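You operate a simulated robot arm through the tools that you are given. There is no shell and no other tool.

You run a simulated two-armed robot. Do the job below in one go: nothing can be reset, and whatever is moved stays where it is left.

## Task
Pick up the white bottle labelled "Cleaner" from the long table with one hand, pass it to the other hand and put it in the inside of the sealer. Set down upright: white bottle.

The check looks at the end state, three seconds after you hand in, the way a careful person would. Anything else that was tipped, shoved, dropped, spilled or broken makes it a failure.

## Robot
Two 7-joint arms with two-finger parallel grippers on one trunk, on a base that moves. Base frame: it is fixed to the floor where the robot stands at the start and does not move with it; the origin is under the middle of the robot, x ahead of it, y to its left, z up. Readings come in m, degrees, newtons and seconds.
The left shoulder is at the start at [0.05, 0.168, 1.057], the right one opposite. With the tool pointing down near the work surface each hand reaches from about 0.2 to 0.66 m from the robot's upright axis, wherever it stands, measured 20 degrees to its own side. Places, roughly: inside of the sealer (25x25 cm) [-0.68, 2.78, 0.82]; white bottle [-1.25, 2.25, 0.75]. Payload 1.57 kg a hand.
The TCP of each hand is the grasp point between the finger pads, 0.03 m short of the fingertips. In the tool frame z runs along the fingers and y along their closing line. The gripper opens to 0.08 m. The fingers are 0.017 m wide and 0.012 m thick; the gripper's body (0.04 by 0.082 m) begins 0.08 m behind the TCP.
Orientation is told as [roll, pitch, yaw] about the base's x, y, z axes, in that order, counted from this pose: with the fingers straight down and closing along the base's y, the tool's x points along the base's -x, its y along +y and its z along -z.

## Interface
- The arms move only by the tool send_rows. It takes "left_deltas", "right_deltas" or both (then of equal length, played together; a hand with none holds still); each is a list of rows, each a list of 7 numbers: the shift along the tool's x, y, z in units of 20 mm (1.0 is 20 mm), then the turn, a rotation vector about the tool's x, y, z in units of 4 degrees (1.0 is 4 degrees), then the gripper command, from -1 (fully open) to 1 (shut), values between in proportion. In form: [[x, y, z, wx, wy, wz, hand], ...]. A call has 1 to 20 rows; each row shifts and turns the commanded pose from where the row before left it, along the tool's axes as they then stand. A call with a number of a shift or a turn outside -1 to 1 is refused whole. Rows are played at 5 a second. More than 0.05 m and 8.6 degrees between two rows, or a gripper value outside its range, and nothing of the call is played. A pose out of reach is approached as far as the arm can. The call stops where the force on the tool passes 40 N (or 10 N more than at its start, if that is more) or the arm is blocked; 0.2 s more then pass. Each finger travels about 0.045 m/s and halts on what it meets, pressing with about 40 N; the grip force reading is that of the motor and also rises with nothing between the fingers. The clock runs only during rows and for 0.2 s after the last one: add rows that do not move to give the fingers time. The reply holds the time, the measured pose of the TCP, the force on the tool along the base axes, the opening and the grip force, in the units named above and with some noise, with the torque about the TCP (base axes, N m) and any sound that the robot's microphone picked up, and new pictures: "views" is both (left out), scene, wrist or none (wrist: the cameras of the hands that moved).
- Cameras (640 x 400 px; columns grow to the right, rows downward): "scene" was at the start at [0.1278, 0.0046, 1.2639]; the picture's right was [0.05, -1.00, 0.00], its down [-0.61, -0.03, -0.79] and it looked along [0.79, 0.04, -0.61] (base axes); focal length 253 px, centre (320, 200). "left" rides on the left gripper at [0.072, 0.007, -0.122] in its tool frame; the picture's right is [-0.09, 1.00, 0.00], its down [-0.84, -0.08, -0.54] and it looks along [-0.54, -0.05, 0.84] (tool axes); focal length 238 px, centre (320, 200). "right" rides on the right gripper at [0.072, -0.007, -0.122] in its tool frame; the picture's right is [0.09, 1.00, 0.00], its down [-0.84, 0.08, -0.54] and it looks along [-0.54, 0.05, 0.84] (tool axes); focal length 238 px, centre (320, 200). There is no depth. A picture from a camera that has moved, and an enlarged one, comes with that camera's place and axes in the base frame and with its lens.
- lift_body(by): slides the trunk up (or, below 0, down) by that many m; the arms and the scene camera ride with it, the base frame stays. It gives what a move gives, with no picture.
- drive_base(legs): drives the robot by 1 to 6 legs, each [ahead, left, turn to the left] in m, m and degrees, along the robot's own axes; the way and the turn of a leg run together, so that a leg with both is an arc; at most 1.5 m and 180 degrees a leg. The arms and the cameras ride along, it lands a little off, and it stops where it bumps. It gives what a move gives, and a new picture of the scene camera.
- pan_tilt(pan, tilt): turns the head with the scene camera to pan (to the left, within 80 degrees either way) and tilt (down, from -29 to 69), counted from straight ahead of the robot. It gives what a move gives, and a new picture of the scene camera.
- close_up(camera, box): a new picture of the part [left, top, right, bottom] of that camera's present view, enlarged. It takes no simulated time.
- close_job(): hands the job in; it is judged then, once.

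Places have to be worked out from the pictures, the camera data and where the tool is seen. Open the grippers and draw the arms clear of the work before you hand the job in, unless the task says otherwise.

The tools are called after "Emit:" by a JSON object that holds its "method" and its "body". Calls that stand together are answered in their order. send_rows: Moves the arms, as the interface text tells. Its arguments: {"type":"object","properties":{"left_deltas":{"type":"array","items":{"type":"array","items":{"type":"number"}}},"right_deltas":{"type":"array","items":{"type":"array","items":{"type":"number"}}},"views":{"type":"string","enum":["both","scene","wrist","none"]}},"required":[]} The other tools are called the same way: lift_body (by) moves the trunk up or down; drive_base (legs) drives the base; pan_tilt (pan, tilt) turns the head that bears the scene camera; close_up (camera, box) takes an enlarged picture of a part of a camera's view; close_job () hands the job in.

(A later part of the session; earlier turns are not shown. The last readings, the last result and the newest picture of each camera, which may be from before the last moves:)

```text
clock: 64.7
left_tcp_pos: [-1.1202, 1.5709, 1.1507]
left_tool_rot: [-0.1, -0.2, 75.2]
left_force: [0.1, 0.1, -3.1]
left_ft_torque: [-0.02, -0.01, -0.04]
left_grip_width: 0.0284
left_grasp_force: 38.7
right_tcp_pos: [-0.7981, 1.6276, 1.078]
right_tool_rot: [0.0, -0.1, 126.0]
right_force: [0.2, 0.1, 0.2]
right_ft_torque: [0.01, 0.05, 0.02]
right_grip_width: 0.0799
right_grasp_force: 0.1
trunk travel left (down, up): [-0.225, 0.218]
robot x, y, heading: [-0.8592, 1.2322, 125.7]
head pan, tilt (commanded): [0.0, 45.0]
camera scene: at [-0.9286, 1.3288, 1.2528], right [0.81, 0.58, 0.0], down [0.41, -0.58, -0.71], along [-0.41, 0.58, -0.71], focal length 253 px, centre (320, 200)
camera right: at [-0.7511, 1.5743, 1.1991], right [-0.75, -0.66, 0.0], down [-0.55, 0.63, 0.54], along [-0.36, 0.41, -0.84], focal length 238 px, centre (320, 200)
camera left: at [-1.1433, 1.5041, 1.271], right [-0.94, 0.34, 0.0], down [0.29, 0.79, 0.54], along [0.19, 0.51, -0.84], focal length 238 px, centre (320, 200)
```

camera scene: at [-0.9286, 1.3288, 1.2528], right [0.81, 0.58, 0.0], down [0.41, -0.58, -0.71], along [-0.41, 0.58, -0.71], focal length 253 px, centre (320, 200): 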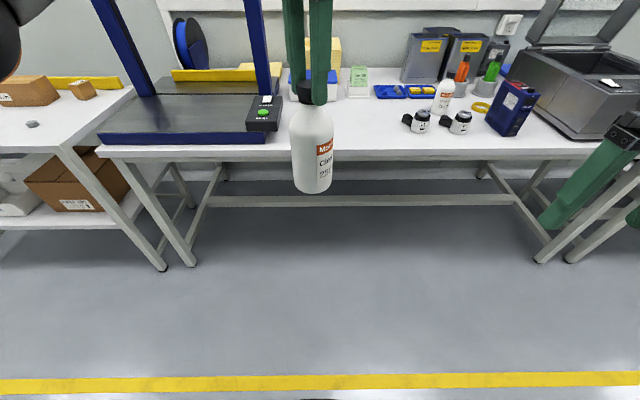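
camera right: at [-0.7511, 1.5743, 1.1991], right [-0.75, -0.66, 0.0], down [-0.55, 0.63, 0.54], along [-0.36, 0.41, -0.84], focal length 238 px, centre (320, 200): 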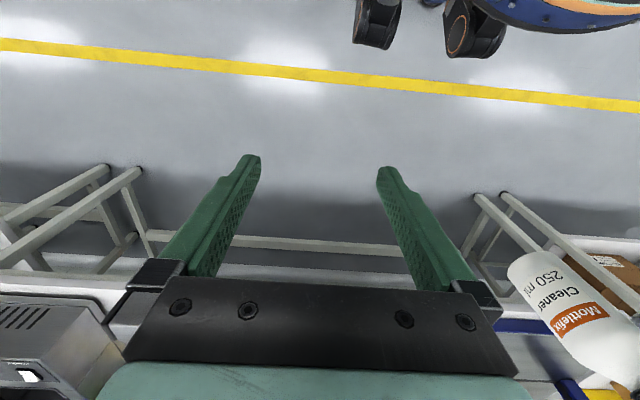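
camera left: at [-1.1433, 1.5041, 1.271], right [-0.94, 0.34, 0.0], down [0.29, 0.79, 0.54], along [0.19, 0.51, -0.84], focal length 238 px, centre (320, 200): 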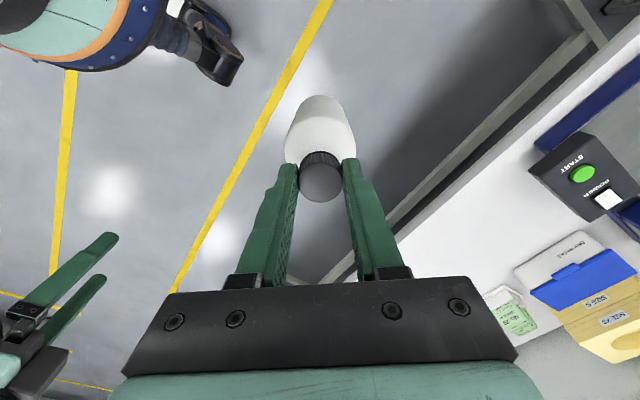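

The left hand holds the bottle's ~3 N weight firmly. I drive 0.9 m to the right along the table, staying ~0.8 m from its edge, to stand before the sealer.

Emit:
{"method": "drive_base", "body": {"legs": [[0, -0.9, 0.8]]}}

Emit:
{"method": "pan_tilt", "body": {"pan": 0, "tilt": 35}}

```text
clock: 72.9
left_tcp_pos: [-0.4016, 2.0947, 1.1515]
left_tool_rot: [0.0, 0.0, 76.4]
left_force: [0.2, 0.8, -2.7]
left_ft_torque: [0.02, 0.02, 0.0]
left_grip_width: 0.0285
left_grasp_force: 38.9
right_tcp_pos: [-0.0813, 2.1575, 1.0774]
right_tool_rot: [0.0, 0.0, 127.3]
right_force: [-0.2, -0.2, 0.2]
right_ft_torque: [-0.01, 0.03, 0.0]
right_grip_width: 0.0801
right_grasp_force: 0.0
trunk travel left (down, up): [-0.225, 0.218]
robot x, y, heading: [-0.1359, 1.7574, 126.7]
head pan, tilt (commanded): [0.0, 45.0]
camera scene: at [-0.205, 1.8565, 1.2527], right [0.8, 0.6, 0.0], down [0.42, -0.57, -0.71], along [-0.42, 0.57, -0.71], focal length 253 px, centre (320, 200)
```

scene: 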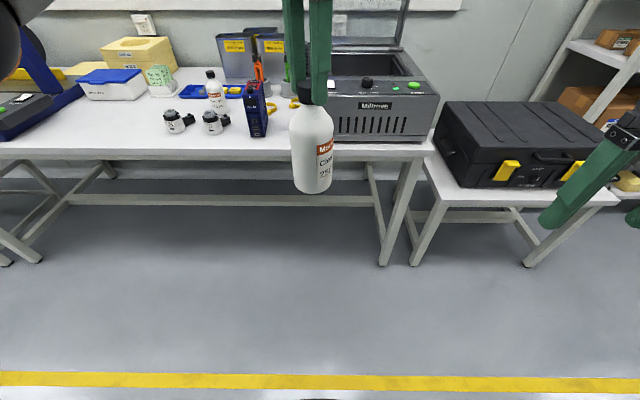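

```text
clock: 73.6
left_tcp_pos: [-0.4002, 2.0957, 1.1507]
left_tool_rot: [0.0, 0.1, 76.5]
left_force: [-0.3, 0.0, -2.3]
left_ft_torque: [-0.02, 0.03, 0.02]
left_grip_width: 0.0287
left_grasp_force: 38.8
right_tcp_pos: [-0.0819, 2.1589, 1.0784]
right_tool_rot: [0.1, 0.0, 127.2]
right_force: [-0.3, 0.2, 0.5]
right_ft_torque: [0.03, -0.01, 0.0]
right_grip_width: 0.0801
right_grasp_force: 0.1
trunk travel left (down, up): [-0.225, 0.218]
robot x, y, heading: [-0.1328, 1.7583, 126.6]
head pan, tilt (commanded): [0.0, 35.0]
camera scene: at [-0.209, 1.8619, 1.2675], right [0.8, 0.6, 0.0], down [0.34, -0.46, -0.82], along [-0.49, 0.66, -0.57], focal length 253 px, centre (320, 200)
```

scene: 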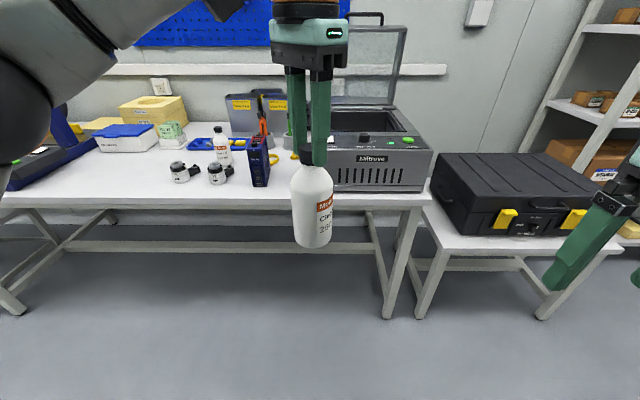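

The sealer is almost straight ahead, lid open at the back. I enlarge it to measure its chamber.

Emit:
{"method": "close_up", "body": {"camera": "scene", "box": [270, 90, 450, 210]}}

```text
3.33 times, centred on (360, 150) of scene
camera zoom: at [-0.209, 1.8619, 1.2675], right [0.8, 0.6, 0.0], down [0.34, -0.46, -0.82], along [-0.49, 0.66, -0.57], focal length 844 px, centre (187, 367)
```

zoom: 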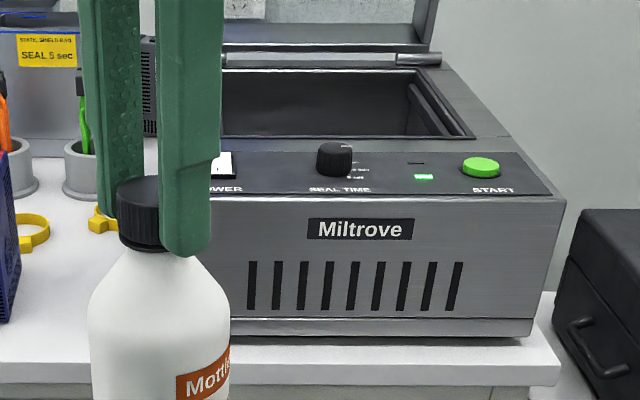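

The sealer's front stands ~0.88 m ahead, its rim is at z≈0.95, and the chamber centre is ≈1.13 m ahead and ≈0.18 m right of my axis. I raise the trunk by 0.12 m so the bottle clears the rim amply, and shift right and forward partway.

Emit:
{"method": "lift_body", "body": {"by": 0.12}}

Emit:
{"method": "drive_base", "body": {"legs": [[0, -0.28, 0], [0.28, 0, 0]]}}

Emit:
{"method": "pan_tilt", "body": {"pan": 10, "tilt": 50}}

```text
clock: 75.1
left_tcp_pos: [-0.4013, 2.0961, 1.2701]
left_tool_rot: [-0.1, 0.0, 76.5]
left_force: [0.0, 0.0, -2.7]
left_ft_torque: [0.01, 0.0, 0.0]
left_grip_width: 0.0289
left_grasp_force: 38.9
right_tcp_pos: [-0.0821, 2.1577, 1.1974]
right_tool_rot: [0.0, 0.1, 127.3]
right_force: [-0.5, 0.0, 0.4]
right_ft_torque: [0.03, 0.0, 0.01]
right_grip_width: 0.0803
right_grasp_force: 0.1
trunk travel left (down, up): [-0.345, 0.098]
robot x, y, heading: [-0.1351, 1.7613, 126.7]
head pan, tilt (commanded): [0.0, 35.0]
```

```text
clock: 79.8
left_tcp_pos: [-0.3449, 2.4895, 1.2702]
left_tool_rot: [0.0, 0.0, 76.7]
left_force: [-0.3, 0.5, -2.0]
left_ft_torque: [-0.03, -0.02, 0.0]
left_grip_width: 0.029
left_grasp_force: 38.4
right_tcp_pos: [-0.027, 2.5537, 1.198]
right_tool_rot: [-0.1, 0.0, 127.4]
right_force: [0.0, -0.4, 0.0]
right_ft_torque: [-0.04, 0.01, 0.02]
right_grip_width: 0.08
right_grasp_force: 0.0
trunk travel left (down, up): [-0.345, 0.098]
robot x, y, heading: [-0.073, 2.1553, 126.8]
head pan, tilt (commanded): [0.0, 35.0]
camera scene: at [-0.1534, 2.257, 1.3875], right [0.8, 0.6, 0.0], down [0.34, -0.46, -0.82], along [-0.49, 0.65, -0.57], focal length 253 px, centre (320, 200)
```

scene: 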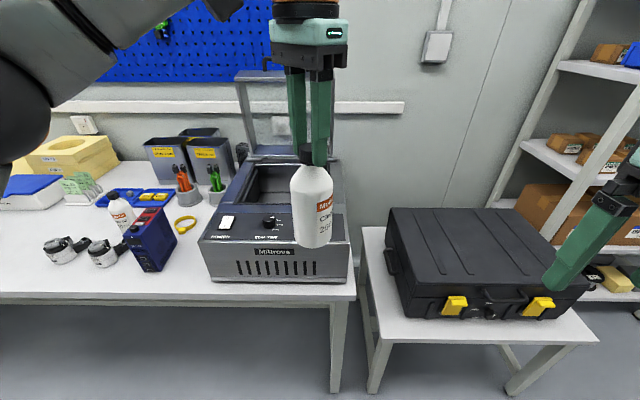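

```text
clock: 80.5
left_tcp_pos: [-0.3458, 2.489, 1.2706]
left_tool_rot: [0.1, 0.1, 76.7]
left_force: [0.5, -0.1, -2.6]
left_ft_torque: [-0.01, -0.01, 0.02]
left_grip_width: 0.0289
left_grasp_force: 39.2
right_tcp_pos: [-0.0272, 2.5541, 1.1978]
right_tool_rot: [0.0, 0.1, 127.5]
right_force: [-0.4, 0.7, 0.1]
right_ft_torque: [-0.01, 0.03, 0.01]
right_grip_width: 0.0802
right_grasp_force: 0.0
trunk travel left (down, up): [-0.345, 0.098]
robot x, y, heading: [-0.0777, 2.1552, 126.8]
head pan, tilt (commanded): [10.0, 50.0]
camera scene: at [-0.1564, 2.2387, 1.3659], right [0.68, 0.73, 0.0], down [0.56, -0.52, -0.64], along [-0.47, 0.44, -0.77], focal length 253 px, centre (320, 200)
```

scene: 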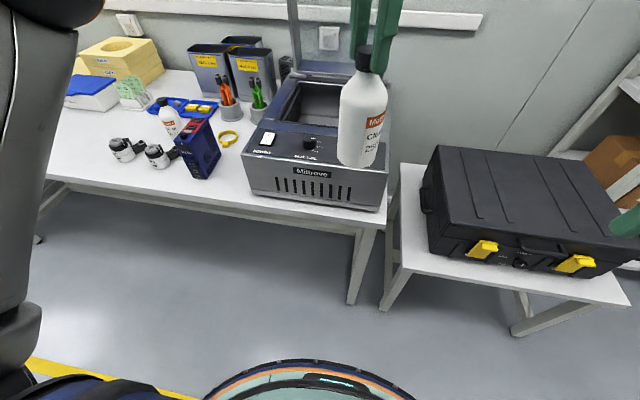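

I enlarge the sealer from this higher view to measure the chamber.

Emit:
{"method": "close_up", "body": {"camera": "scene", "box": [220, 40, 420, 215]}}

```text
2.29 times, centred on (320, 128) of scene
camera zoom: at [-0.1564, 2.2387, 1.3659], right [0.68, 0.73, 0.0], down [0.56, -0.52, -0.64], along [-0.47, 0.44, -0.77], focal length 579 px, centre (320, 366)
```

zoom: 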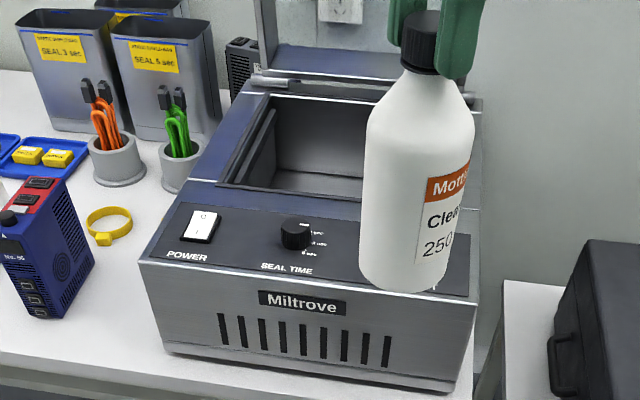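

The chamber spans about 0.73–0.97 m ahead and from −0.245 to ~0 m laterally; its centre is at ≈[-0.68, 2.77], matching the given place. I drive 0.235 m ahead so the table edge is 0.31 m in front of my axis, as before.

Emit:
{"method": "drive_base", "body": {"legs": [[0.235, 0, 0]]}}

```text
clock: 82.3
left_tcp_pos: [-0.4827, 2.6803, 1.2704]
left_tool_rot: [0.0, 0.0, 76.1]
left_force: [0.3, 0.2, -3.6]
left_ft_torque: [0.02, 0.05, 0.03]
left_grip_width: 0.029
left_grasp_force: 39.4
right_tcp_pos: [-0.1631, 2.7415, 1.1974]
right_tool_rot: [0.0, 0.0, 126.8]
right_force: [0.9, 0.4, 1.1]
right_ft_torque: [-0.02, 0.01, -0.02]
right_grip_width: 0.0799
right_grasp_force: 0.2
trunk travel left (down, up): [-0.345, 0.098]
robot x, y, heading: [-0.2176, 2.3402, 126.3]
head pan, tilt (commanded): [10.0, 50.0]
camera scene: at [-0.2959, 2.4285, 1.3657], right [0.69, 0.72, 0.0], down [0.55, -0.53, -0.64], along [-0.46, 0.44, -0.77], focal length 253 px, centre (320, 200)
```

scene: 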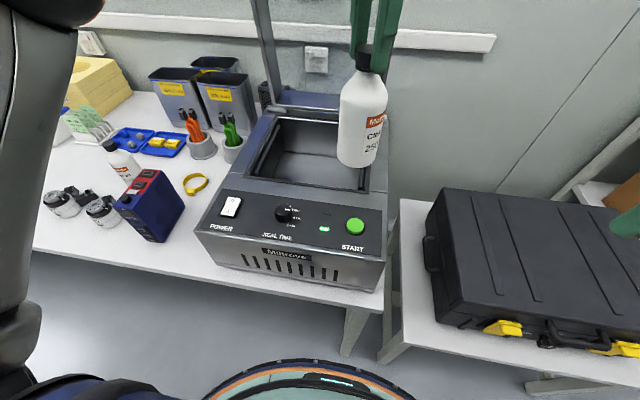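

No bump, and now the chamber is well visible. I enlarge it again to fix the target point.

Emit:
{"method": "close_up", "body": {"camera": "scene", "box": [190, 70, 410, 290]}}

Emit:
{"method": "close_up", "body": {"camera": "left", "box": [0, 0, 640, 400]}}

```text
1.82 times, centred on (300, 180) of scene
camera zoom: at [-0.2959, 2.4285, 1.3657], right [0.69, 0.72, 0.0], down [0.55, -0.53, -0.64], along [-0.46, 0.44, -0.77], focal length 460 px, centre (356, 236)
```

zoom: 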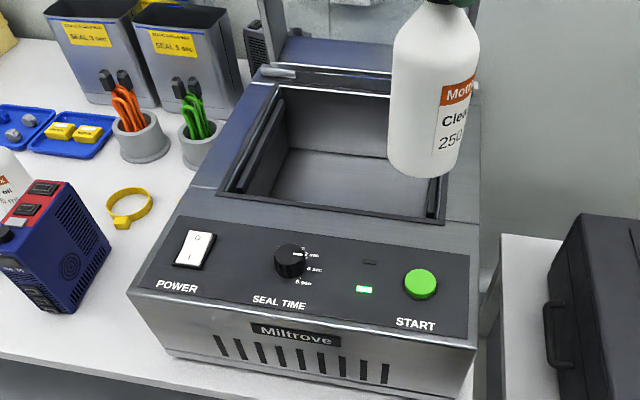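

```text
1.00 times, centred on (320, 200) of left (not enlarged: the box is as wide or as high as the picture)
camera zoom: at [-0.5056, 2.613, 1.3908], right [-0.94, 0.33, 0.0], down [0.28, 0.79, 0.54], along [0.18, 0.51, -0.84], focal length 238 px, centre (320, 200)
```

zoom: 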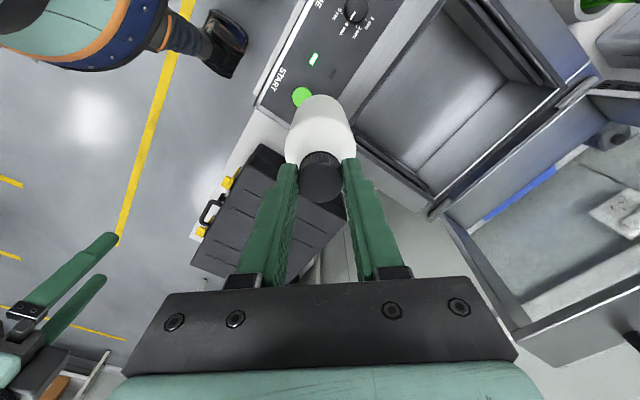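

The chamber centre is at ≈[-0.677, 2.770], floor z≈0.82, rim z≈0.955. I move the bottle toward a point ~2 cm in front of the centre, lowering to TCP z≈1.20 (bottle base ≈1.04) on the way.

Emit:
{"method": "send_rows", "body": {"left_deltas": [[-0.1415, 0.979, 0.35, 0, 0, 0, 1], [-0.1415, 0.979, 0.35, 0, 0, 0, 1], [-0.1415, 0.979, 0.35, 0, 0, 0, 1], [-0.1415, 0.979, 0.35, 0, 0, 0, 1], [-0.1415, 0.979, 0.35, 0, 0, 0, 1], [-0.1415, 0.979, 0.35, 0, 0, 0, 1], [-0.1415, 0.979, 0.35, 0, 0, 0, 1], [-0.1415, 0.979, 0.35, 0, 0, 0, 1], [-0.1415, 0.979, 0.35, 0, 0, 0, 1], [-0.1415, 0.979, 0.35, 0, 0, 0, 1]], "views": "both"}}

```text
clock: 84.5
left_tcp_pos: [-0.5637, 2.6815, 1.1874]
left_tool_rot: [0.0, -0.1, 76.1]
left_force: [0.3, -0.7, -1.9]
left_ft_torque: [-0.03, -0.01, 0.0]
left_grip_width: 0.0284
left_grasp_force: 38.8
left hand out of reach, approached as far as the arm can: row 2, 3, 4, 5, 6, 7, 8, 9, 10
right_tcp_pos: [-0.1626, 2.7415, 1.1983]
right_tool_rot: [0.0, 0.0, 126.8]
right_force: [0.4, -0.3, 0.7]
right_ft_torque: [0.0, -0.01, 0.0]
right_grip_width: 0.0797
right_grasp_force: 0.0
trunk travel left (down, up): [-0.345, 0.098]
robot x, y, heading: [-0.2132, 2.3427, 125.9]
head pan, tilt (commanded): [10.0, 50.0]
camera scene: at [-0.2956, 2.428, 1.3658], right [0.69, 0.72, 0.0], down [0.55, -0.53, -0.64], along [-0.46, 0.44, -0.77], focal length 253 px, centre (320, 200)
camera left: at [-0.5864, 2.6137, 1.3083], right [-0.94, 0.33, 0.0], down [0.28, 0.79, 0.54], along [0.18, 0.51, -0.84], focal length 238 px, centre (320, 200)
```

scene: 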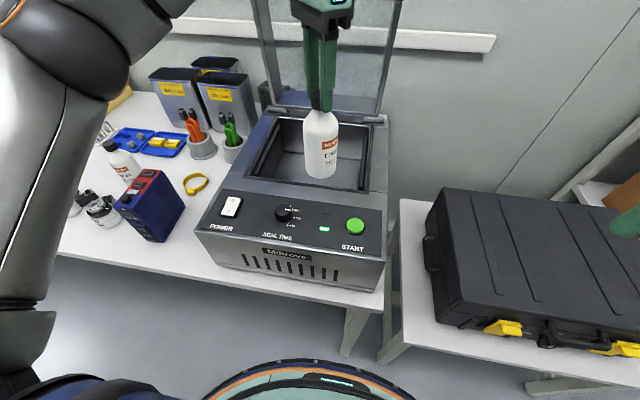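
left: 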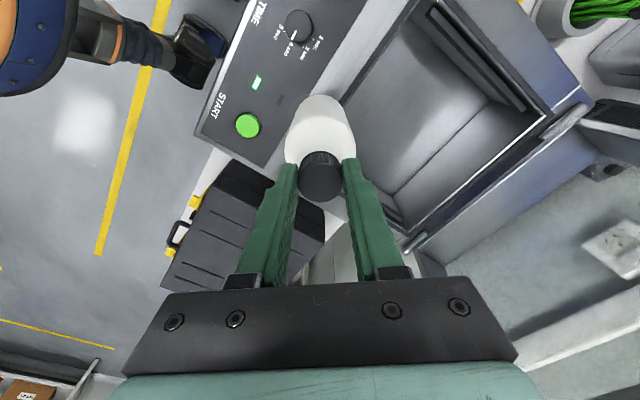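

With this yaw the left arm cannot extend, so it slid aside at a safe height (bottle base ≈1.02). I turn the left hand's yaw back by 50° to its natural direction, in place.

Emit:
{"method": "send_rows", "body": {"left_deltas": [[0, 0, -0.3, 0, 0, -0.96, 1], [0, 0, -0.3, 0, 0, -0.96, 1], [0, 0, -0.3, 0, 0, -0.96, 1], [0, 0, 0, 0, 0, -0.96, 1], [0, 0, 0, 0, 0, -0.96, 1], [0, 0, 0, 0, 0, -0.96, 1], [0, 0, 0, 0, 0, -0.96, 1], [0, 0, 0, 0, 0, -0.96, 1], [0, 0, 0, 0, 0, -0.96, 1], [0, 0, 0, 0, 0, -0.96, 1], [0, 0, 0, 0, 0, -0.96, 1], [0, 0, 0, 0, 0, -0.96, 1], [0, 0, 0, 0, 0, -0.96, 1]], "views": "both"}}

```text
clock: 87.3
left_tcp_pos: [-0.5647, 2.6803, 1.2078]
left_tool_rot: [0.1, -0.1, 126.1]
left_force: [-1.1, 0.0, -2.5]
left_ft_torque: [0.03, -0.03, -0.04]
left_grip_width: 0.0288
left_grasp_force: 38.7
right_tcp_pos: [-0.1628, 2.7412, 1.1976]
right_tool_rot: [0.0, -0.1, 126.7]
right_force: [-1.0, 0.6, 1.1]
right_ft_torque: [0.03, -0.04, 0.0]
right_grip_width: 0.0799
right_grasp_force: 0.0
trunk travel left (down, up): [-0.345, 0.098]
robot x, y, heading: [-0.2156, 2.3392, 126.4]
head pan, tilt (commanded): [10.0, 50.0]
camera scene: at [-0.2955, 2.428, 1.3658], right [0.69, 0.72, 0.0], down [0.55, -0.53, -0.64], along [-0.46, 0.44, -0.77], focal length 253 px, centre (320, 200)
camera left: at [-0.526, 2.6196, 1.3277], right [-0.86, -0.51, 0.0], down [-0.43, 0.72, 0.54], along [-0.28, 0.47, -0.84], focal length 238 px, centre (320, 200)
```

scene: 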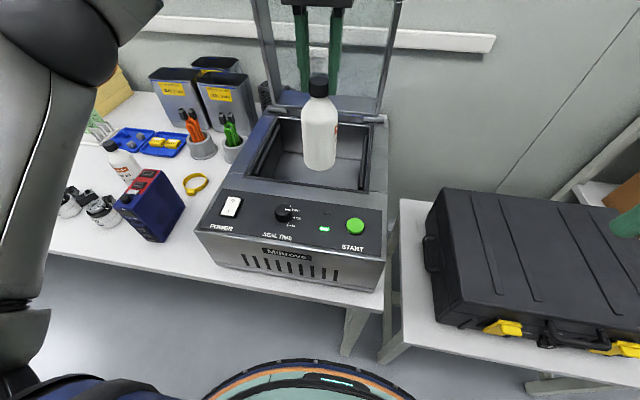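
left: 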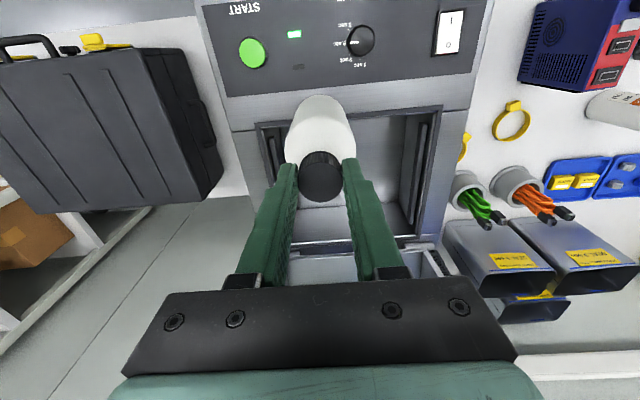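

The yaw is free now. I move 13 cm forward and 4 cm left over the chamber.

Emit:
{"method": "send_rows", "body": {"left_deltas": [[-0.93, 0.271, 0, 0, 0, 0, 1], [-0.93, 0.271, 0, 0, 0, 0, 1], [-0.93, 0.271, 0, 0, 0, 0, 1], [-0.93, 0.271, 0, 0, 0, 0, 1], [-0.93, 0.271, 0, 0, 0, 0, 1], [-0.93, 0.271, 0, 0, 0, 0, 1], [-0.93, 0.271, 0, 0, 0, 0, 1]], "views": "both"}}

```text
clock: 88.9
left_tcp_pos: [-0.6406, 2.7362, 1.2014]
left_tool_rot: [0.0, -0.1, 126.0]
left_force: [0.1, -0.6, -3.2]
left_ft_torque: [-0.04, 0.01, 0.0]
left_grip_width: 0.0289
left_grasp_force: 38.5
left hand out of reach, approached as far as the arm can: row 5, 6, 7
right_tcp_pos: [-0.1634, 2.7399, 1.1984]
right_tool_rot: [0.0, 0.0, 126.9]
right_force: [0.4, -0.3, -0.1]
right_ft_torque: [0.0, -0.01, -0.02]
right_grip_width: 0.0801
right_grasp_force: 0.0
trunk travel left (down, up): [-0.345, 0.098]
robot x, y, heading: [-0.2159, 2.3419, 126.4]
head pan, tilt (commanded): [10.0, 50.0]
camera scene: at [-0.2954, 2.428, 1.3658], right [0.69, 0.72, 0.0], down [0.55, -0.53, -0.64], along [-0.46, 0.44, -0.77], focal length 253 px, centre (320, 200)
camera left: at [-0.6025, 2.6744, 1.3207], right [-0.86, -0.51, 0.0], down [-0.43, 0.72, 0.54], along [-0.28, 0.47, -0.84], focal length 238 px, centre (320, 200)
```

scene: 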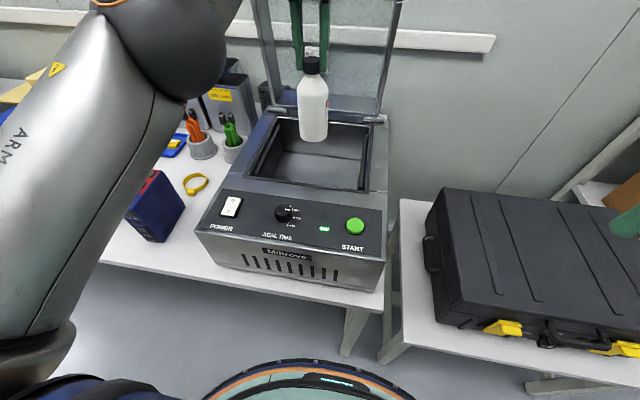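
left: 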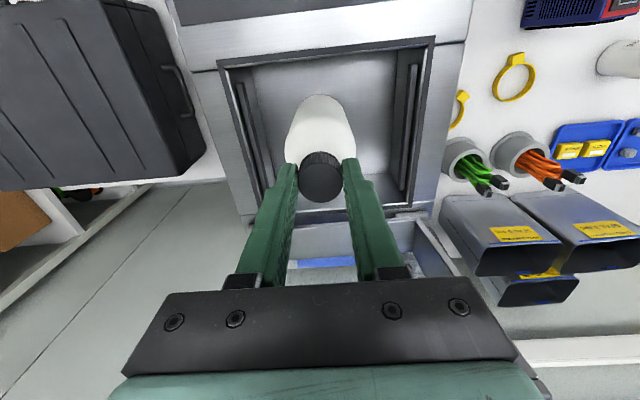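

The bottle is over the chamber's front half; the arm is near full stretch at this height. I lower 6 cm with the arm (base still above the rim) and then go 4 cm further forward.

Emit:
{"method": "send_rows", "body": {"left_deltas": [[0, 0, 1, 0, 0, 0, 1], [0, 0, 1, 0, 0, 0, 1], [0, 0, 1, 0, 0, 0, 1], [-0.8, 0.1, 0, 0, 0, 0, 1], [-0.8, 0.1, 0, 0, 0, 0, 1], [-0.6, 0.1, 0, 0, 0, 0, 1], [0, 0, 0, 0, 0, 0, 1]], "views": "both"}}

```text
clock: 90.5
left_tcp_pos: [-0.6589, 2.7513, 1.1407]
left_tool_rot: [0.0, -0.1, 126.0]
left_force: [-1.2, 0.3, -2.3]
left_ft_torque: [0.03, -0.03, 0.04]
left_grip_width: 0.0286
left_grasp_force: 38.4
left hand out of reach, approached as far as the arm can: row 5, 6
right_tcp_pos: [-0.1629, 2.7402, 1.1981]
right_tool_rot: [0.0, -0.2, 126.8]
right_force: [-0.8, -0.7, -0.1]
right_ft_torque: [0.0, 0.01, -0.02]
right_grip_width: 0.0802
right_grasp_force: 0.1
trunk travel left (down, up): [-0.345, 0.098]
robot x, y, heading: [-0.2153, 2.3457, 126.3]
head pan, tilt (commanded): [10.0, 50.0]
camera scene: at [-0.2957, 2.4279, 1.3658], right [0.69, 0.72, 0.0], down [0.55, -0.53, -0.64], along [-0.46, 0.44, -0.77], focal length 253 px, centre (320, 200)
camera left: at [-0.6207, 2.6899, 1.2622], right [-0.86, -0.51, 0.0], down [-0.43, 0.72, 0.54], along [-0.28, 0.47, -0.84], focal length 238 px, centre (320, 200)
```

scene: 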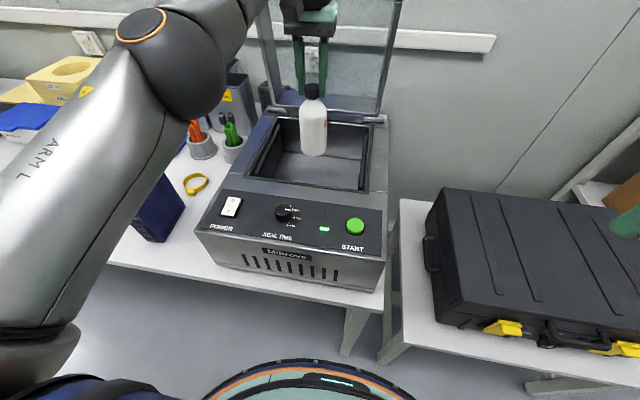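
left: 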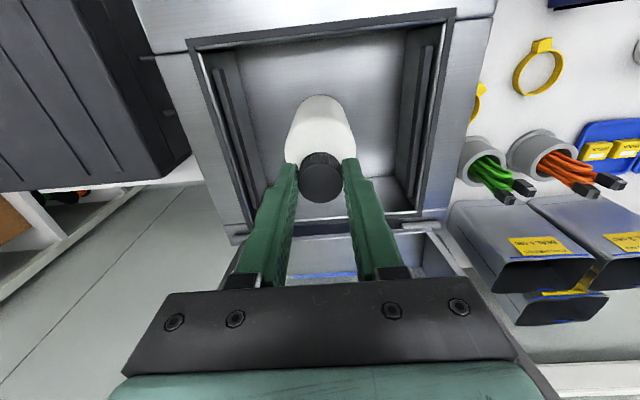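

The bottle is centred sideways and ~2.6 cm in front of the chamber's centre, base at ≈0.98. I lower the trunk by 0.10 m so the arm keeps its shape, bringing the bottle into the chamber.

Emit:
{"method": "lift_body", "body": {"by": -0.1}}

Emit:
{"method": "pan_tilt", "body": {"pan": 10, "tilt": 45}}

Emit:
{"method": "close_up", "body": {"camera": "left", "box": [160, 0, 500, 260]}}

```text
clock: 91.8
left_tcp_pos: [-0.657, 2.7508, 1.0434]
left_tool_rot: [-0.1, -0.1, 126.0]
left_force: [0.1, 1.1, -3.0]
left_ft_torque: [-0.03, 0.03, 0.03]
left_grip_width: 0.0285
left_grasp_force: 38.1
right_tcp_pos: [-0.1634, 2.7402, 1.097]
right_tool_rot: [0.1, 0.0, 126.8]
right_force: [0.1, -0.2, -0.8]
right_ft_torque: [-0.01, 0.02, 0.03]
right_grip_width: 0.0802
right_grasp_force: 0.0
trunk travel left (down, up): [-0.245, 0.198]
robot x, y, heading: [-0.2171, 2.3389, 126.5]
head pan, tilt (commanded): [10.0, 50.0]
```

```text
clock: 92.5
left_tcp_pos: [-0.6584, 2.7519, 1.0422]
left_tool_rot: [0.1, -0.1, 125.9]
left_force: [-0.9, -0.8, -2.4]
left_ft_torque: [-0.01, 0.01, -0.01]
left_grip_width: 0.0287
left_grasp_force: 38.7
right_tcp_pos: [-0.1636, 2.7409, 1.0985]
right_tool_rot: [0.0, 0.0, 126.7]
right_force: [0.8, -0.7, -0.8]
right_ft_torque: [0.0, 0.0, 0.01]
right_grip_width: 0.0798
right_grasp_force: 0.1
trunk travel left (down, up): [-0.245, 0.198]
robot x, y, heading: [-0.2165, 2.3412, 126.4]
head pan, tilt (commanded): [10.0, 45.0]
camera scene: at [-0.2987, 2.4309, 1.2727], right [0.69, 0.72, 0.0], down [0.51, -0.49, -0.71], along [-0.51, 0.49, -0.71], focal length 253 px, centre (320, 200)
```

scene: 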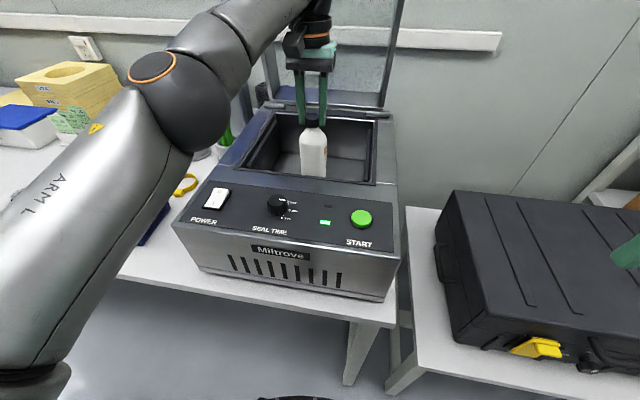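

```text
1.54 times, centred on (330, 130) of left
camera zoom: at [-0.6206, 2.6899, 1.1623], right [-0.86, -0.51, 0.0], down [-0.43, 0.72, 0.54], along [-0.28, 0.47, -0.84], focal length 367 px, centre (305, 308)
```

zoom: 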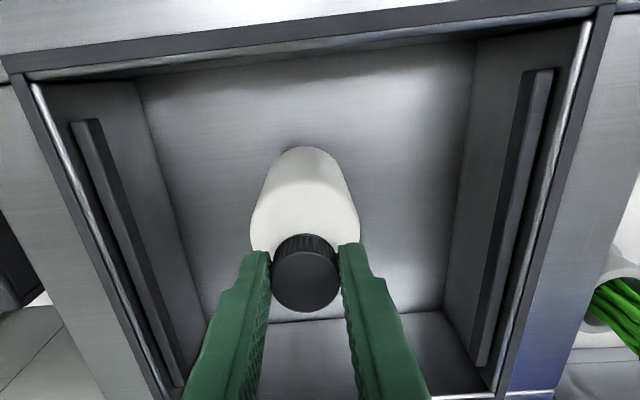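

The bottle hangs upright well inside the chamber, centred between the seal bars, with its base ~6 cm above the floor. I lower with the arm: 4 cm first, reading the force.

Emit:
{"method": "send_rows", "body": {"left_deltas": [[0, 0, 0.5, 0, 0, 0, 1], [0, 0, 0.5, 0, 0, 0, 1], [0, 0, 0.5, 0, 0, 0, 1], [0, 0, 0.5, 0, 0, 0, 1], [0, 0, 0, 0, 0, 0, 1]], "views": "both"}}

```text
clock: 93.7
left_tcp_pos: [-0.6594, 2.7493, 1.0]
left_tool_rot: [0.0, -0.1, 126.0]
left_force: [0.2, 0.5, -2.4]
left_ft_torque: [-0.01, 0.04, -0.03]
left_grip_width: 0.0288
left_grasp_force: 38.6
right_tcp_pos: [-0.1624, 2.741, 1.0973]
right_tool_rot: [0.0, 0.0, 126.8]
right_force: [0.6, 0.2, -0.7]
right_ft_torque: [0.0, 0.01, 0.0]
right_grip_width: 0.08
right_grasp_force: 0.1
trunk travel left (down, up): [-0.245, 0.198]
robot x, y, heading: [-0.2175, 2.3418, 126.3]
head pan, tilt (commanded): [10.0, 45.0]
camera scene: at [-0.2986, 2.431, 1.2727], right [0.69, 0.72, 0.0], down [0.51, -0.49, -0.71], along [-0.51, 0.49, -0.71], focal length 253 px, centre (320, 200)
camera left: at [-0.621, 2.6877, 1.1219], right [-0.86, -0.51, 0.0], down [-0.43, 0.72, 0.54], along [-0.28, 0.47, -0.84], focal length 238 px, centre (320, 200)
```

scene: 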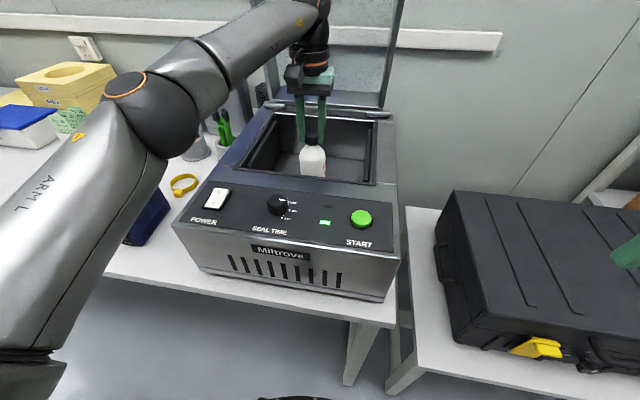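
left: 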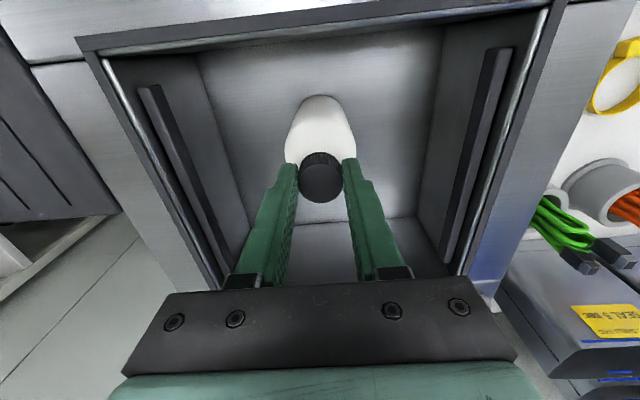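

No contact yet at TCP z=1.000. I continue down in small steps of 3 mm.

Emit:
{"method": "send_rows", "body": {"left_deltas": [[0, 0, 0.15, 0, 0, 0, 1], [0, 0, 0.15, 0, 0, 0, 1], [0, 0, 0.15, 0, 0, 0, 1], [0, 0, 0.15, 0, 0, 0, 1]], "views": "none"}}

Emit:
{"method": "send_rows", "body": {"left_deltas": [[0, 0, 0.1, 0, 0, 0, 1], [0, 0, 0, 0, 0, 0, 1]], "views": "wrist"}}

```text
clock: 94.7
left_tcp_pos: [-0.6578, 2.7504, 0.9886]
left_tool_rot: [0.1, -0.1, 125.9]
left_force: [0.7, 0.8, -2.3]
left_ft_torque: [0.02, -0.01, 0.03]
left_grip_width: 0.0285
left_grasp_force: 38.2
right_tcp_pos: [-0.1627, 2.7412, 1.0977]
right_tool_rot: [0.0, 0.0, 126.8]
right_force: [1.4, -0.2, 0.4]
right_ft_torque: [0.04, 0.0, -0.03]
right_grip_width: 0.08
right_grasp_force: 0.0
trunk travel left (down, up): [-0.245, 0.198]
robot x, y, heading: [-0.2154, 2.3379, 126.3]
head pan, tilt (commanded): [10.0, 45.0]
```

```text
clock: 95.3
left_tcp_pos: [-0.658, 2.7516, 0.9868]
left_tool_rot: [0.0, -0.1, 125.9]
left_force: [0.5, 0.5, -2.4]
left_ft_torque: [-0.02, -0.01, -0.03]
left_grip_width: 0.0287
left_grasp_force: 39.0
right_tcp_pos: [-0.1635, 2.7396, 1.0981]
right_tool_rot: [0.0, -0.1, 126.9]
right_force: [-0.7, 0.1, 0.5]
right_ft_torque: [-0.01, -0.01, 0.01]
right_grip_width: 0.0803
right_grasp_force: 0.1
trunk travel left (down, up): [-0.245, 0.198]
robot x, y, heading: [-0.2212, 2.3407, 126.4]
head pan, tilt (commanded): [10.0, 45.0]
camera left: at [-0.6207, 2.6898, 1.1074], right [-0.86, -0.51, 0.0], down [-0.43, 0.72, 0.54], along [-0.28, 0.47, -0.84], focal length 238 px, centre (320, 200)
```

left: 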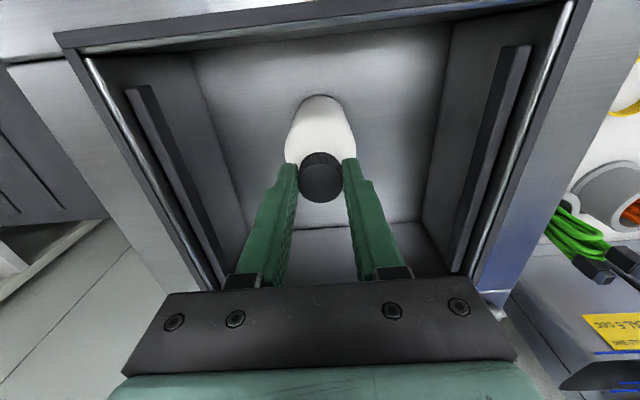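

Still only the bottle's weight on the sensor. I continue down 6 mm more in 2 mm steps.

Emit:
{"method": "send_rows", "body": {"left_deltas": [[0, 0, 0.1, 0, 0, 0, 1], [0, 0, 0.1, 0, 0, 0, 1], [0, 0, 0.1, 0, 0, 0, 1]], "views": "none"}}

Emit:
{"method": "send_rows", "body": {"left_deltas": [[0, 0, 0.1, 0, 0, 0, 1], [0, 0, 0, 0, 0, 0, 1]], "views": "none"}}

```text
clock: 96.1
left_tcp_pos: [-0.6581, 2.7501, 0.9806]
left_tool_rot: [0.1, -0.1, 126.0]
left_force: [0.7, 0.3, -2.2]
left_ft_torque: [0.03, -0.01, 0.0]
left_grip_width: 0.0287
left_grasp_force: 38.6
right_tcp_pos: [-0.1638, 2.7406, 1.0986]
right_tool_rot: [0.0, -0.1, 126.9]
right_force: [-0.3, -0.7, -0.1]
right_ft_torque: [0.01, 0.0, 0.05]
right_grip_width: 0.08
right_grasp_force: 0.0
trunk travel left (down, up): [-0.245, 0.198]
robot x, y, heading: [-0.216, 2.3399, 126.2]
head pan, tilt (commanded): [10.0, 45.0]
```

```text
clock: 96.7
left_tcp_pos: [-0.6572, 2.7509, 0.9822]
left_tool_rot: [0.0, -0.2, 126.0]
left_force: [-2.4, -0.4, 8.8]
left_ft_torque: [-0.31, 0.08, -0.03]
left_grip_width: 0.0285
left_grasp_force: 38.5
right_tcp_pos: [-0.1629, 2.7407, 1.0979]
right_tool_rot: [-0.1, -0.1, 126.7]
right_force: [0.4, -0.1, -0.7]
right_ft_torque: [0.02, 0.03, 0.03]
right_grip_width: 0.0801
right_grasp_force: 0.0
trunk travel left (down, up): [-0.245, 0.198]
robot x, y, heading: [-0.2215, 2.3431, 126.3]
head pan, tilt (commanded): [10.0, 45.0]
```

Contact with the chamber floor: the force flipped to +8.8 N at TCP z≈0.981, as expected. I ease up 1 mm and check the picture before releasing.

Emit:
{"method": "send_rows", "body": {"left_deltas": [[0, 0, -0.05, 0, 0, 0, 1], [0, 0, 0, 0, 0, 0, 1]], "views": "both"}}

Emit:
{"method": "close_up", "body": {"camera": "scene", "box": [230, 60, 410, 200]}}

```text
clock: 97.3
left_tcp_pos: [-0.6573, 2.7503, 0.9816]
left_tool_rot: [0.1, -0.3, 126.0]
left_force: [-2.6, 2.4, 8.2]
left_ft_torque: [0.31, 0.25, -0.03]
left_grip_width: 0.0285
left_grasp_force: 38.8
right_tcp_pos: [-0.1634, 2.7403, 1.0985]
right_tool_rot: [0.0, -0.1, 126.8]
right_force: [-0.3, -0.4, -0.7]
right_ft_torque: [0.0, -0.01, -0.01]
right_grip_width: 0.0799
right_grasp_force: 0.1
trunk travel left (down, up): [-0.245, 0.198]
robot x, y, heading: [-0.2177, 2.3438, 126.3]
head pan, tilt (commanded): [10.0, 45.0]
camera scene: at [-0.2982, 2.4306, 1.2728], right [0.69, 0.72, 0.0], down [0.51, -0.49, -0.71], along [-0.51, 0.49, -0.71], focal length 253 px, centre (320, 200)
camera left: at [-0.62, 2.6891, 1.1023], right [-0.86, -0.51, 0.0], down [-0.43, 0.72, 0.55], along [-0.28, 0.47, -0.84], focal length 238 px, centre (320, 200)
```

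scene: 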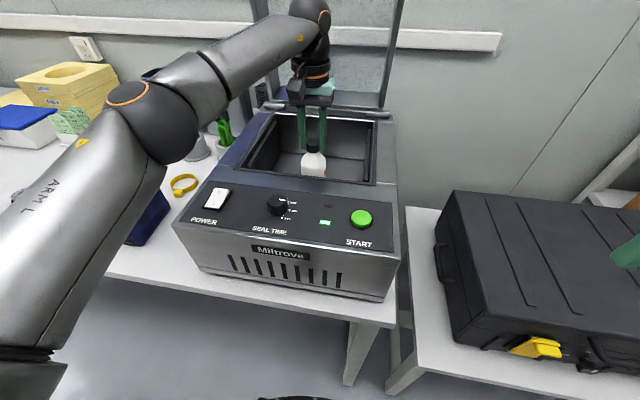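
left: 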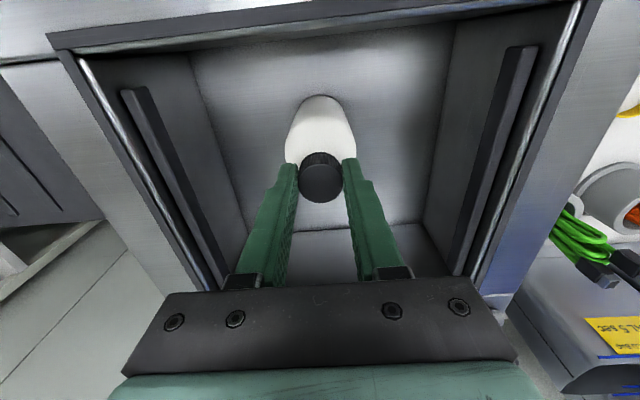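

```text
2.86 times, centred on (320, 130) of scene
camera zoom: at [-0.2982, 2.4306, 1.2728], right [0.69, 0.72, 0.0], down [0.51, -0.49, -0.71], along [-0.51, 0.49, -0.71], focal length 723 px, centre (320, 400)
```

zoom: 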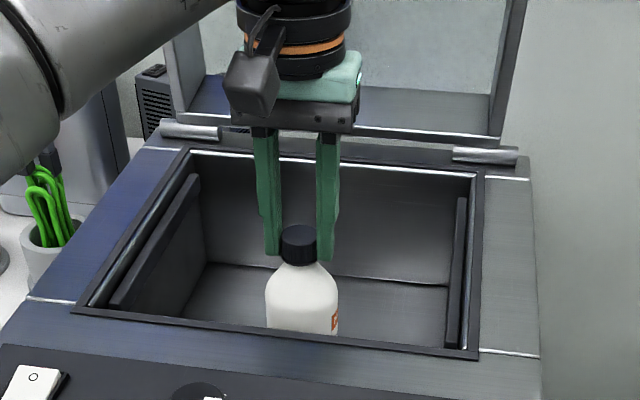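

The bottle stands on the chamber floor, upright. I ease up another 1 mm and open the left gripper slowly.

Emit:
{"method": "send_rows", "body": {"left_deltas": [[0, 0, -0.06, 0, 0, 0, 1], [0, 0, 0, 0, 0, 0, 0.2], [0, 0, 0, 0, 0, 0, 0], [0, 0, 0, 0, 0, 0, -0.3], [0, 0, 0, 0, 0, 0, -0.5], [0, 0, 0, 0, 0, 0, -0.5]], "views": "both"}}

```text
clock: 98.7
left_tcp_pos: [-0.658, 2.7519, 0.9829]
left_tool_rot: [0.0, -0.1, 126.1]
left_force: [-0.3, 0.0, -0.4]
left_ft_torque: [-0.01, -0.02, 0.0]
left_grip_width: 0.0598
left_grasp_force: 0.1
right_tcp_pos: [-0.1632, 2.7405, 1.0986]
right_tool_rot: [0.1, -0.1, 126.8]
right_force: [0.2, 0.1, -0.3]
right_ft_torque: [0.01, 0.0, 0.0]
right_grip_width: 0.0801
right_grasp_force: 0.1
trunk travel left (down, up): [-0.245, 0.198]
robot x, y, heading: [-0.218, 2.3392, 126.4]
head pan, tilt (commanded): [10.0, 45.0]
camera scene: at [-0.2985, 2.4308, 1.2728], right [0.69, 0.72, 0.0], down [0.51, -0.49, -0.71], along [-0.51, 0.49, -0.71], focal length 253 px, centre (320, 200)
camera left: at [-0.6203, 2.69, 1.1033], right [-0.86, -0.51, 0.0], down [-0.43, 0.72, 0.54], along [-0.28, 0.47, -0.84], focal length 238 px, centre (320, 200)
```

scene: 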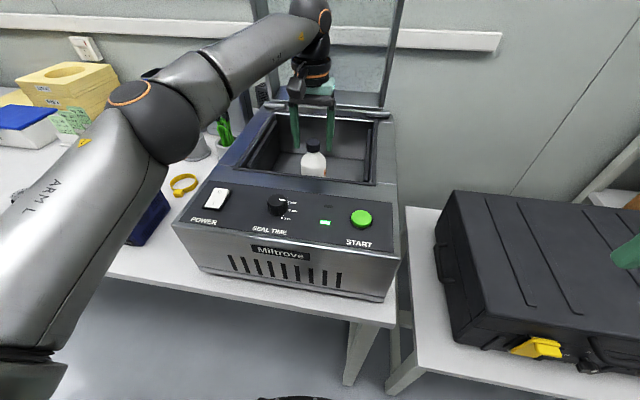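
left: 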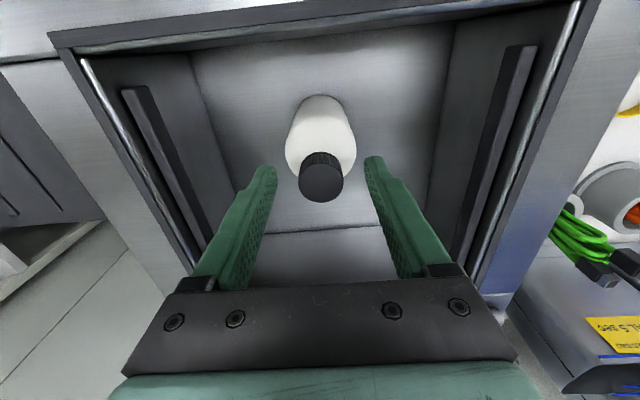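

Released; the bottle stands upright in the chamber. I raise the trunk by 0.15 m so the left hand goes straight up and clear of it.

Emit:
{"method": "lift_body", "body": {"by": 0.15}}

Emit:
{"method": "pan_tilt", "body": {"pan": 10, "tilt": 50}}

```text
clock: 100.4
left_tcp_pos: [-0.6577, 2.7514, 1.1325]
left_tool_rot: [0.0, -0.1, 126.1]
left_force: [0.1, -0.4, -0.1]
left_ft_torque: [0.0, 0.0, 0.02]
left_grip_width: 0.0599
left_grasp_force: 0.1
right_tcp_pos: [-0.1637, 2.7403, 1.2483]
right_tool_rot: [0.0, -0.1, 126.7]
right_force: [0.0, 0.8, 0.2]
right_ft_torque: [-0.01, 0.03, -0.01]
right_grip_width: 0.0798
right_grasp_force: 0.0
trunk travel left (down, up): [-0.395, 0.048]
robot x, y, heading: [-0.2184, 2.3414, 126.5]
head pan, tilt (commanded): [10.0, 45.0]
```

```text
clock: 101.1
left_tcp_pos: [-0.6572, 2.7501, 1.1335]
left_tool_rot: [0.0, -0.1, 126.0]
left_force: [-0.4, 0.4, -0.1]
left_ft_torque: [0.01, 0.01, -0.01]
left_grip_width: 0.0598
left_grasp_force: 0.0
right_tcp_pos: [-0.1623, 2.7402, 1.2475]
right_tool_rot: [0.0, 0.0, 126.9]
right_force: [-0.5, 0.1, -0.3]
right_ft_torque: [-0.04, 0.02, 0.0]
right_grip_width: 0.0802
right_grasp_force: 0.1
trunk travel left (down, up): [-0.395, 0.048]
robot x, y, heading: [-0.217, 2.3434, 126.5]
head pan, tilt (commanded): [10.0, 50.0]
camera scene: at [-0.2954, 2.4278, 1.4159], right [0.69, 0.72, 0.0], down [0.55, -0.53, -0.64], along [-0.47, 0.44, -0.77], focal length 253 px, centre (320, 200)
```

scene: 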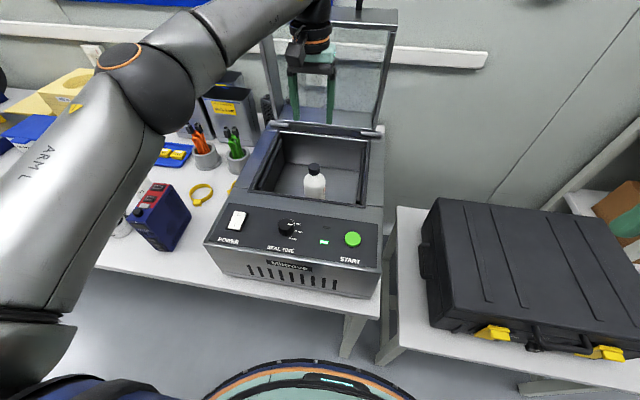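

The bottle stands upright inside, and everything else looks untouched. I drive straight back 0.5 m so both arms leave the work area without moving relative to each other.

Emit:
{"method": "drive_base", "body": {"legs": [[-0.5, 0, 0]]}}

Emit:
{"method": "pan_tilt", "body": {"pan": 8, "tilt": 35}}

Emit:
{"method": "close_up", "body": {"camera": "scene", "box": [230, 100, 410, 240]}}

```text
clock: 104.0
left_tcp_pos: [-0.3565, 2.3498, 1.1323]
left_tool_rot: [0.0, 0.0, 125.2]
left_force: [-0.2, 0.0, -0.5]
left_ft_torque: [0.01, 0.02, 0.03]
left_grip_width: 0.0598
left_grasp_force: 0.0
right_tcp_pos: [0.1384, 2.3311, 1.2483]
right_tool_rot: [-0.1, -0.1, 126.0]
right_force: [-0.1, -0.2, -0.4]
right_ft_torque: [0.01, 0.02, -0.01]
right_grip_width: 0.0799
right_grasp_force: 0.1
trunk travel left (down, up): [-0.395, 0.048]
robot x, y, heading: [0.0799, 1.9336, 125.2]
head pan, tilt (commanded): [10.0, 50.0]
camera scene: at [0.0009, 2.0209, 1.4159], right [0.7, 0.71, 0.0], down [0.55, -0.54, -0.64], along [-0.46, 0.45, -0.77], focal length 253 px, centre (320, 200)
```

scene: 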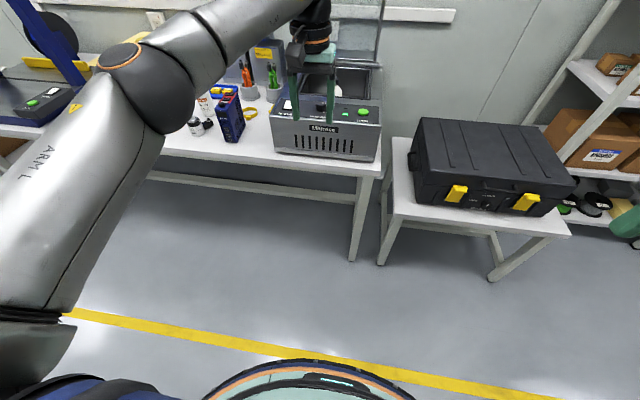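

```text
clock: 104.8
left_tcp_pos: [-0.357, 2.3509, 1.1317]
left_tool_rot: [-0.1, -0.1, 125.0]
left_force: [0.2, 0.3, -0.1]
left_ft_torque: [0.01, -0.03, -0.01]
left_grip_width: 0.0599
left_grasp_force: 0.2
right_tcp_pos: [0.1368, 2.3314, 1.2476]
right_tool_rot: [0.1, -0.1, 125.9]
right_force: [0.1, 1.1, 0.7]
right_ft_torque: [-0.01, 0.03, 0.0]
right_grip_width: 0.08
right_grasp_force: 0.0
trunk travel left (down, up): [-0.395, 0.048]
robot x, y, heading: [0.0801, 1.936, 125.5]
head pan, tilt (commanded): [8.0, 35.0]
camera scene: at [-0.005, 2.0312, 1.4375], right [0.73, 0.69, 0.0], down [0.39, -0.42, -0.82], along [-0.56, 0.59, -0.57], focal length 253 px, centre (320, 200)
```

scene: 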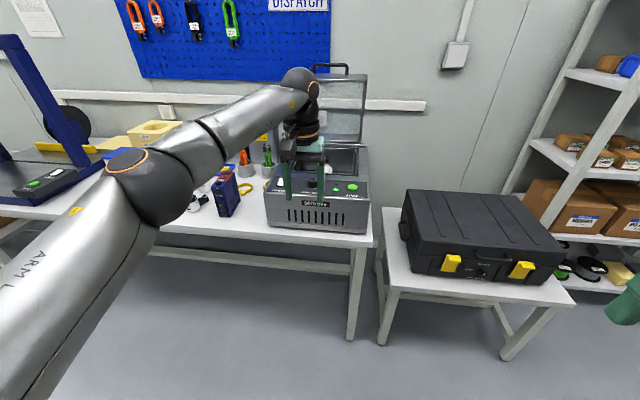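

```text
2.86 times, centred on (320, 170) of scene
camera zoom: at [-0.005, 2.0312, 1.4375], right [0.73, 0.69, 0.0], down [0.39, -0.42, -0.82], along [-0.56, 0.59, -0.57], focal length 723 px, centre (320, 286)
```

zoom: 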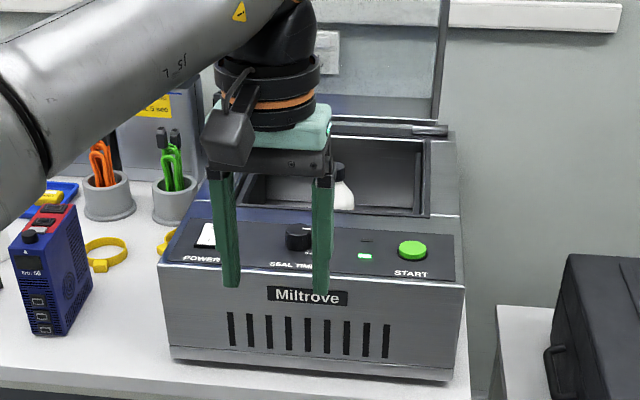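

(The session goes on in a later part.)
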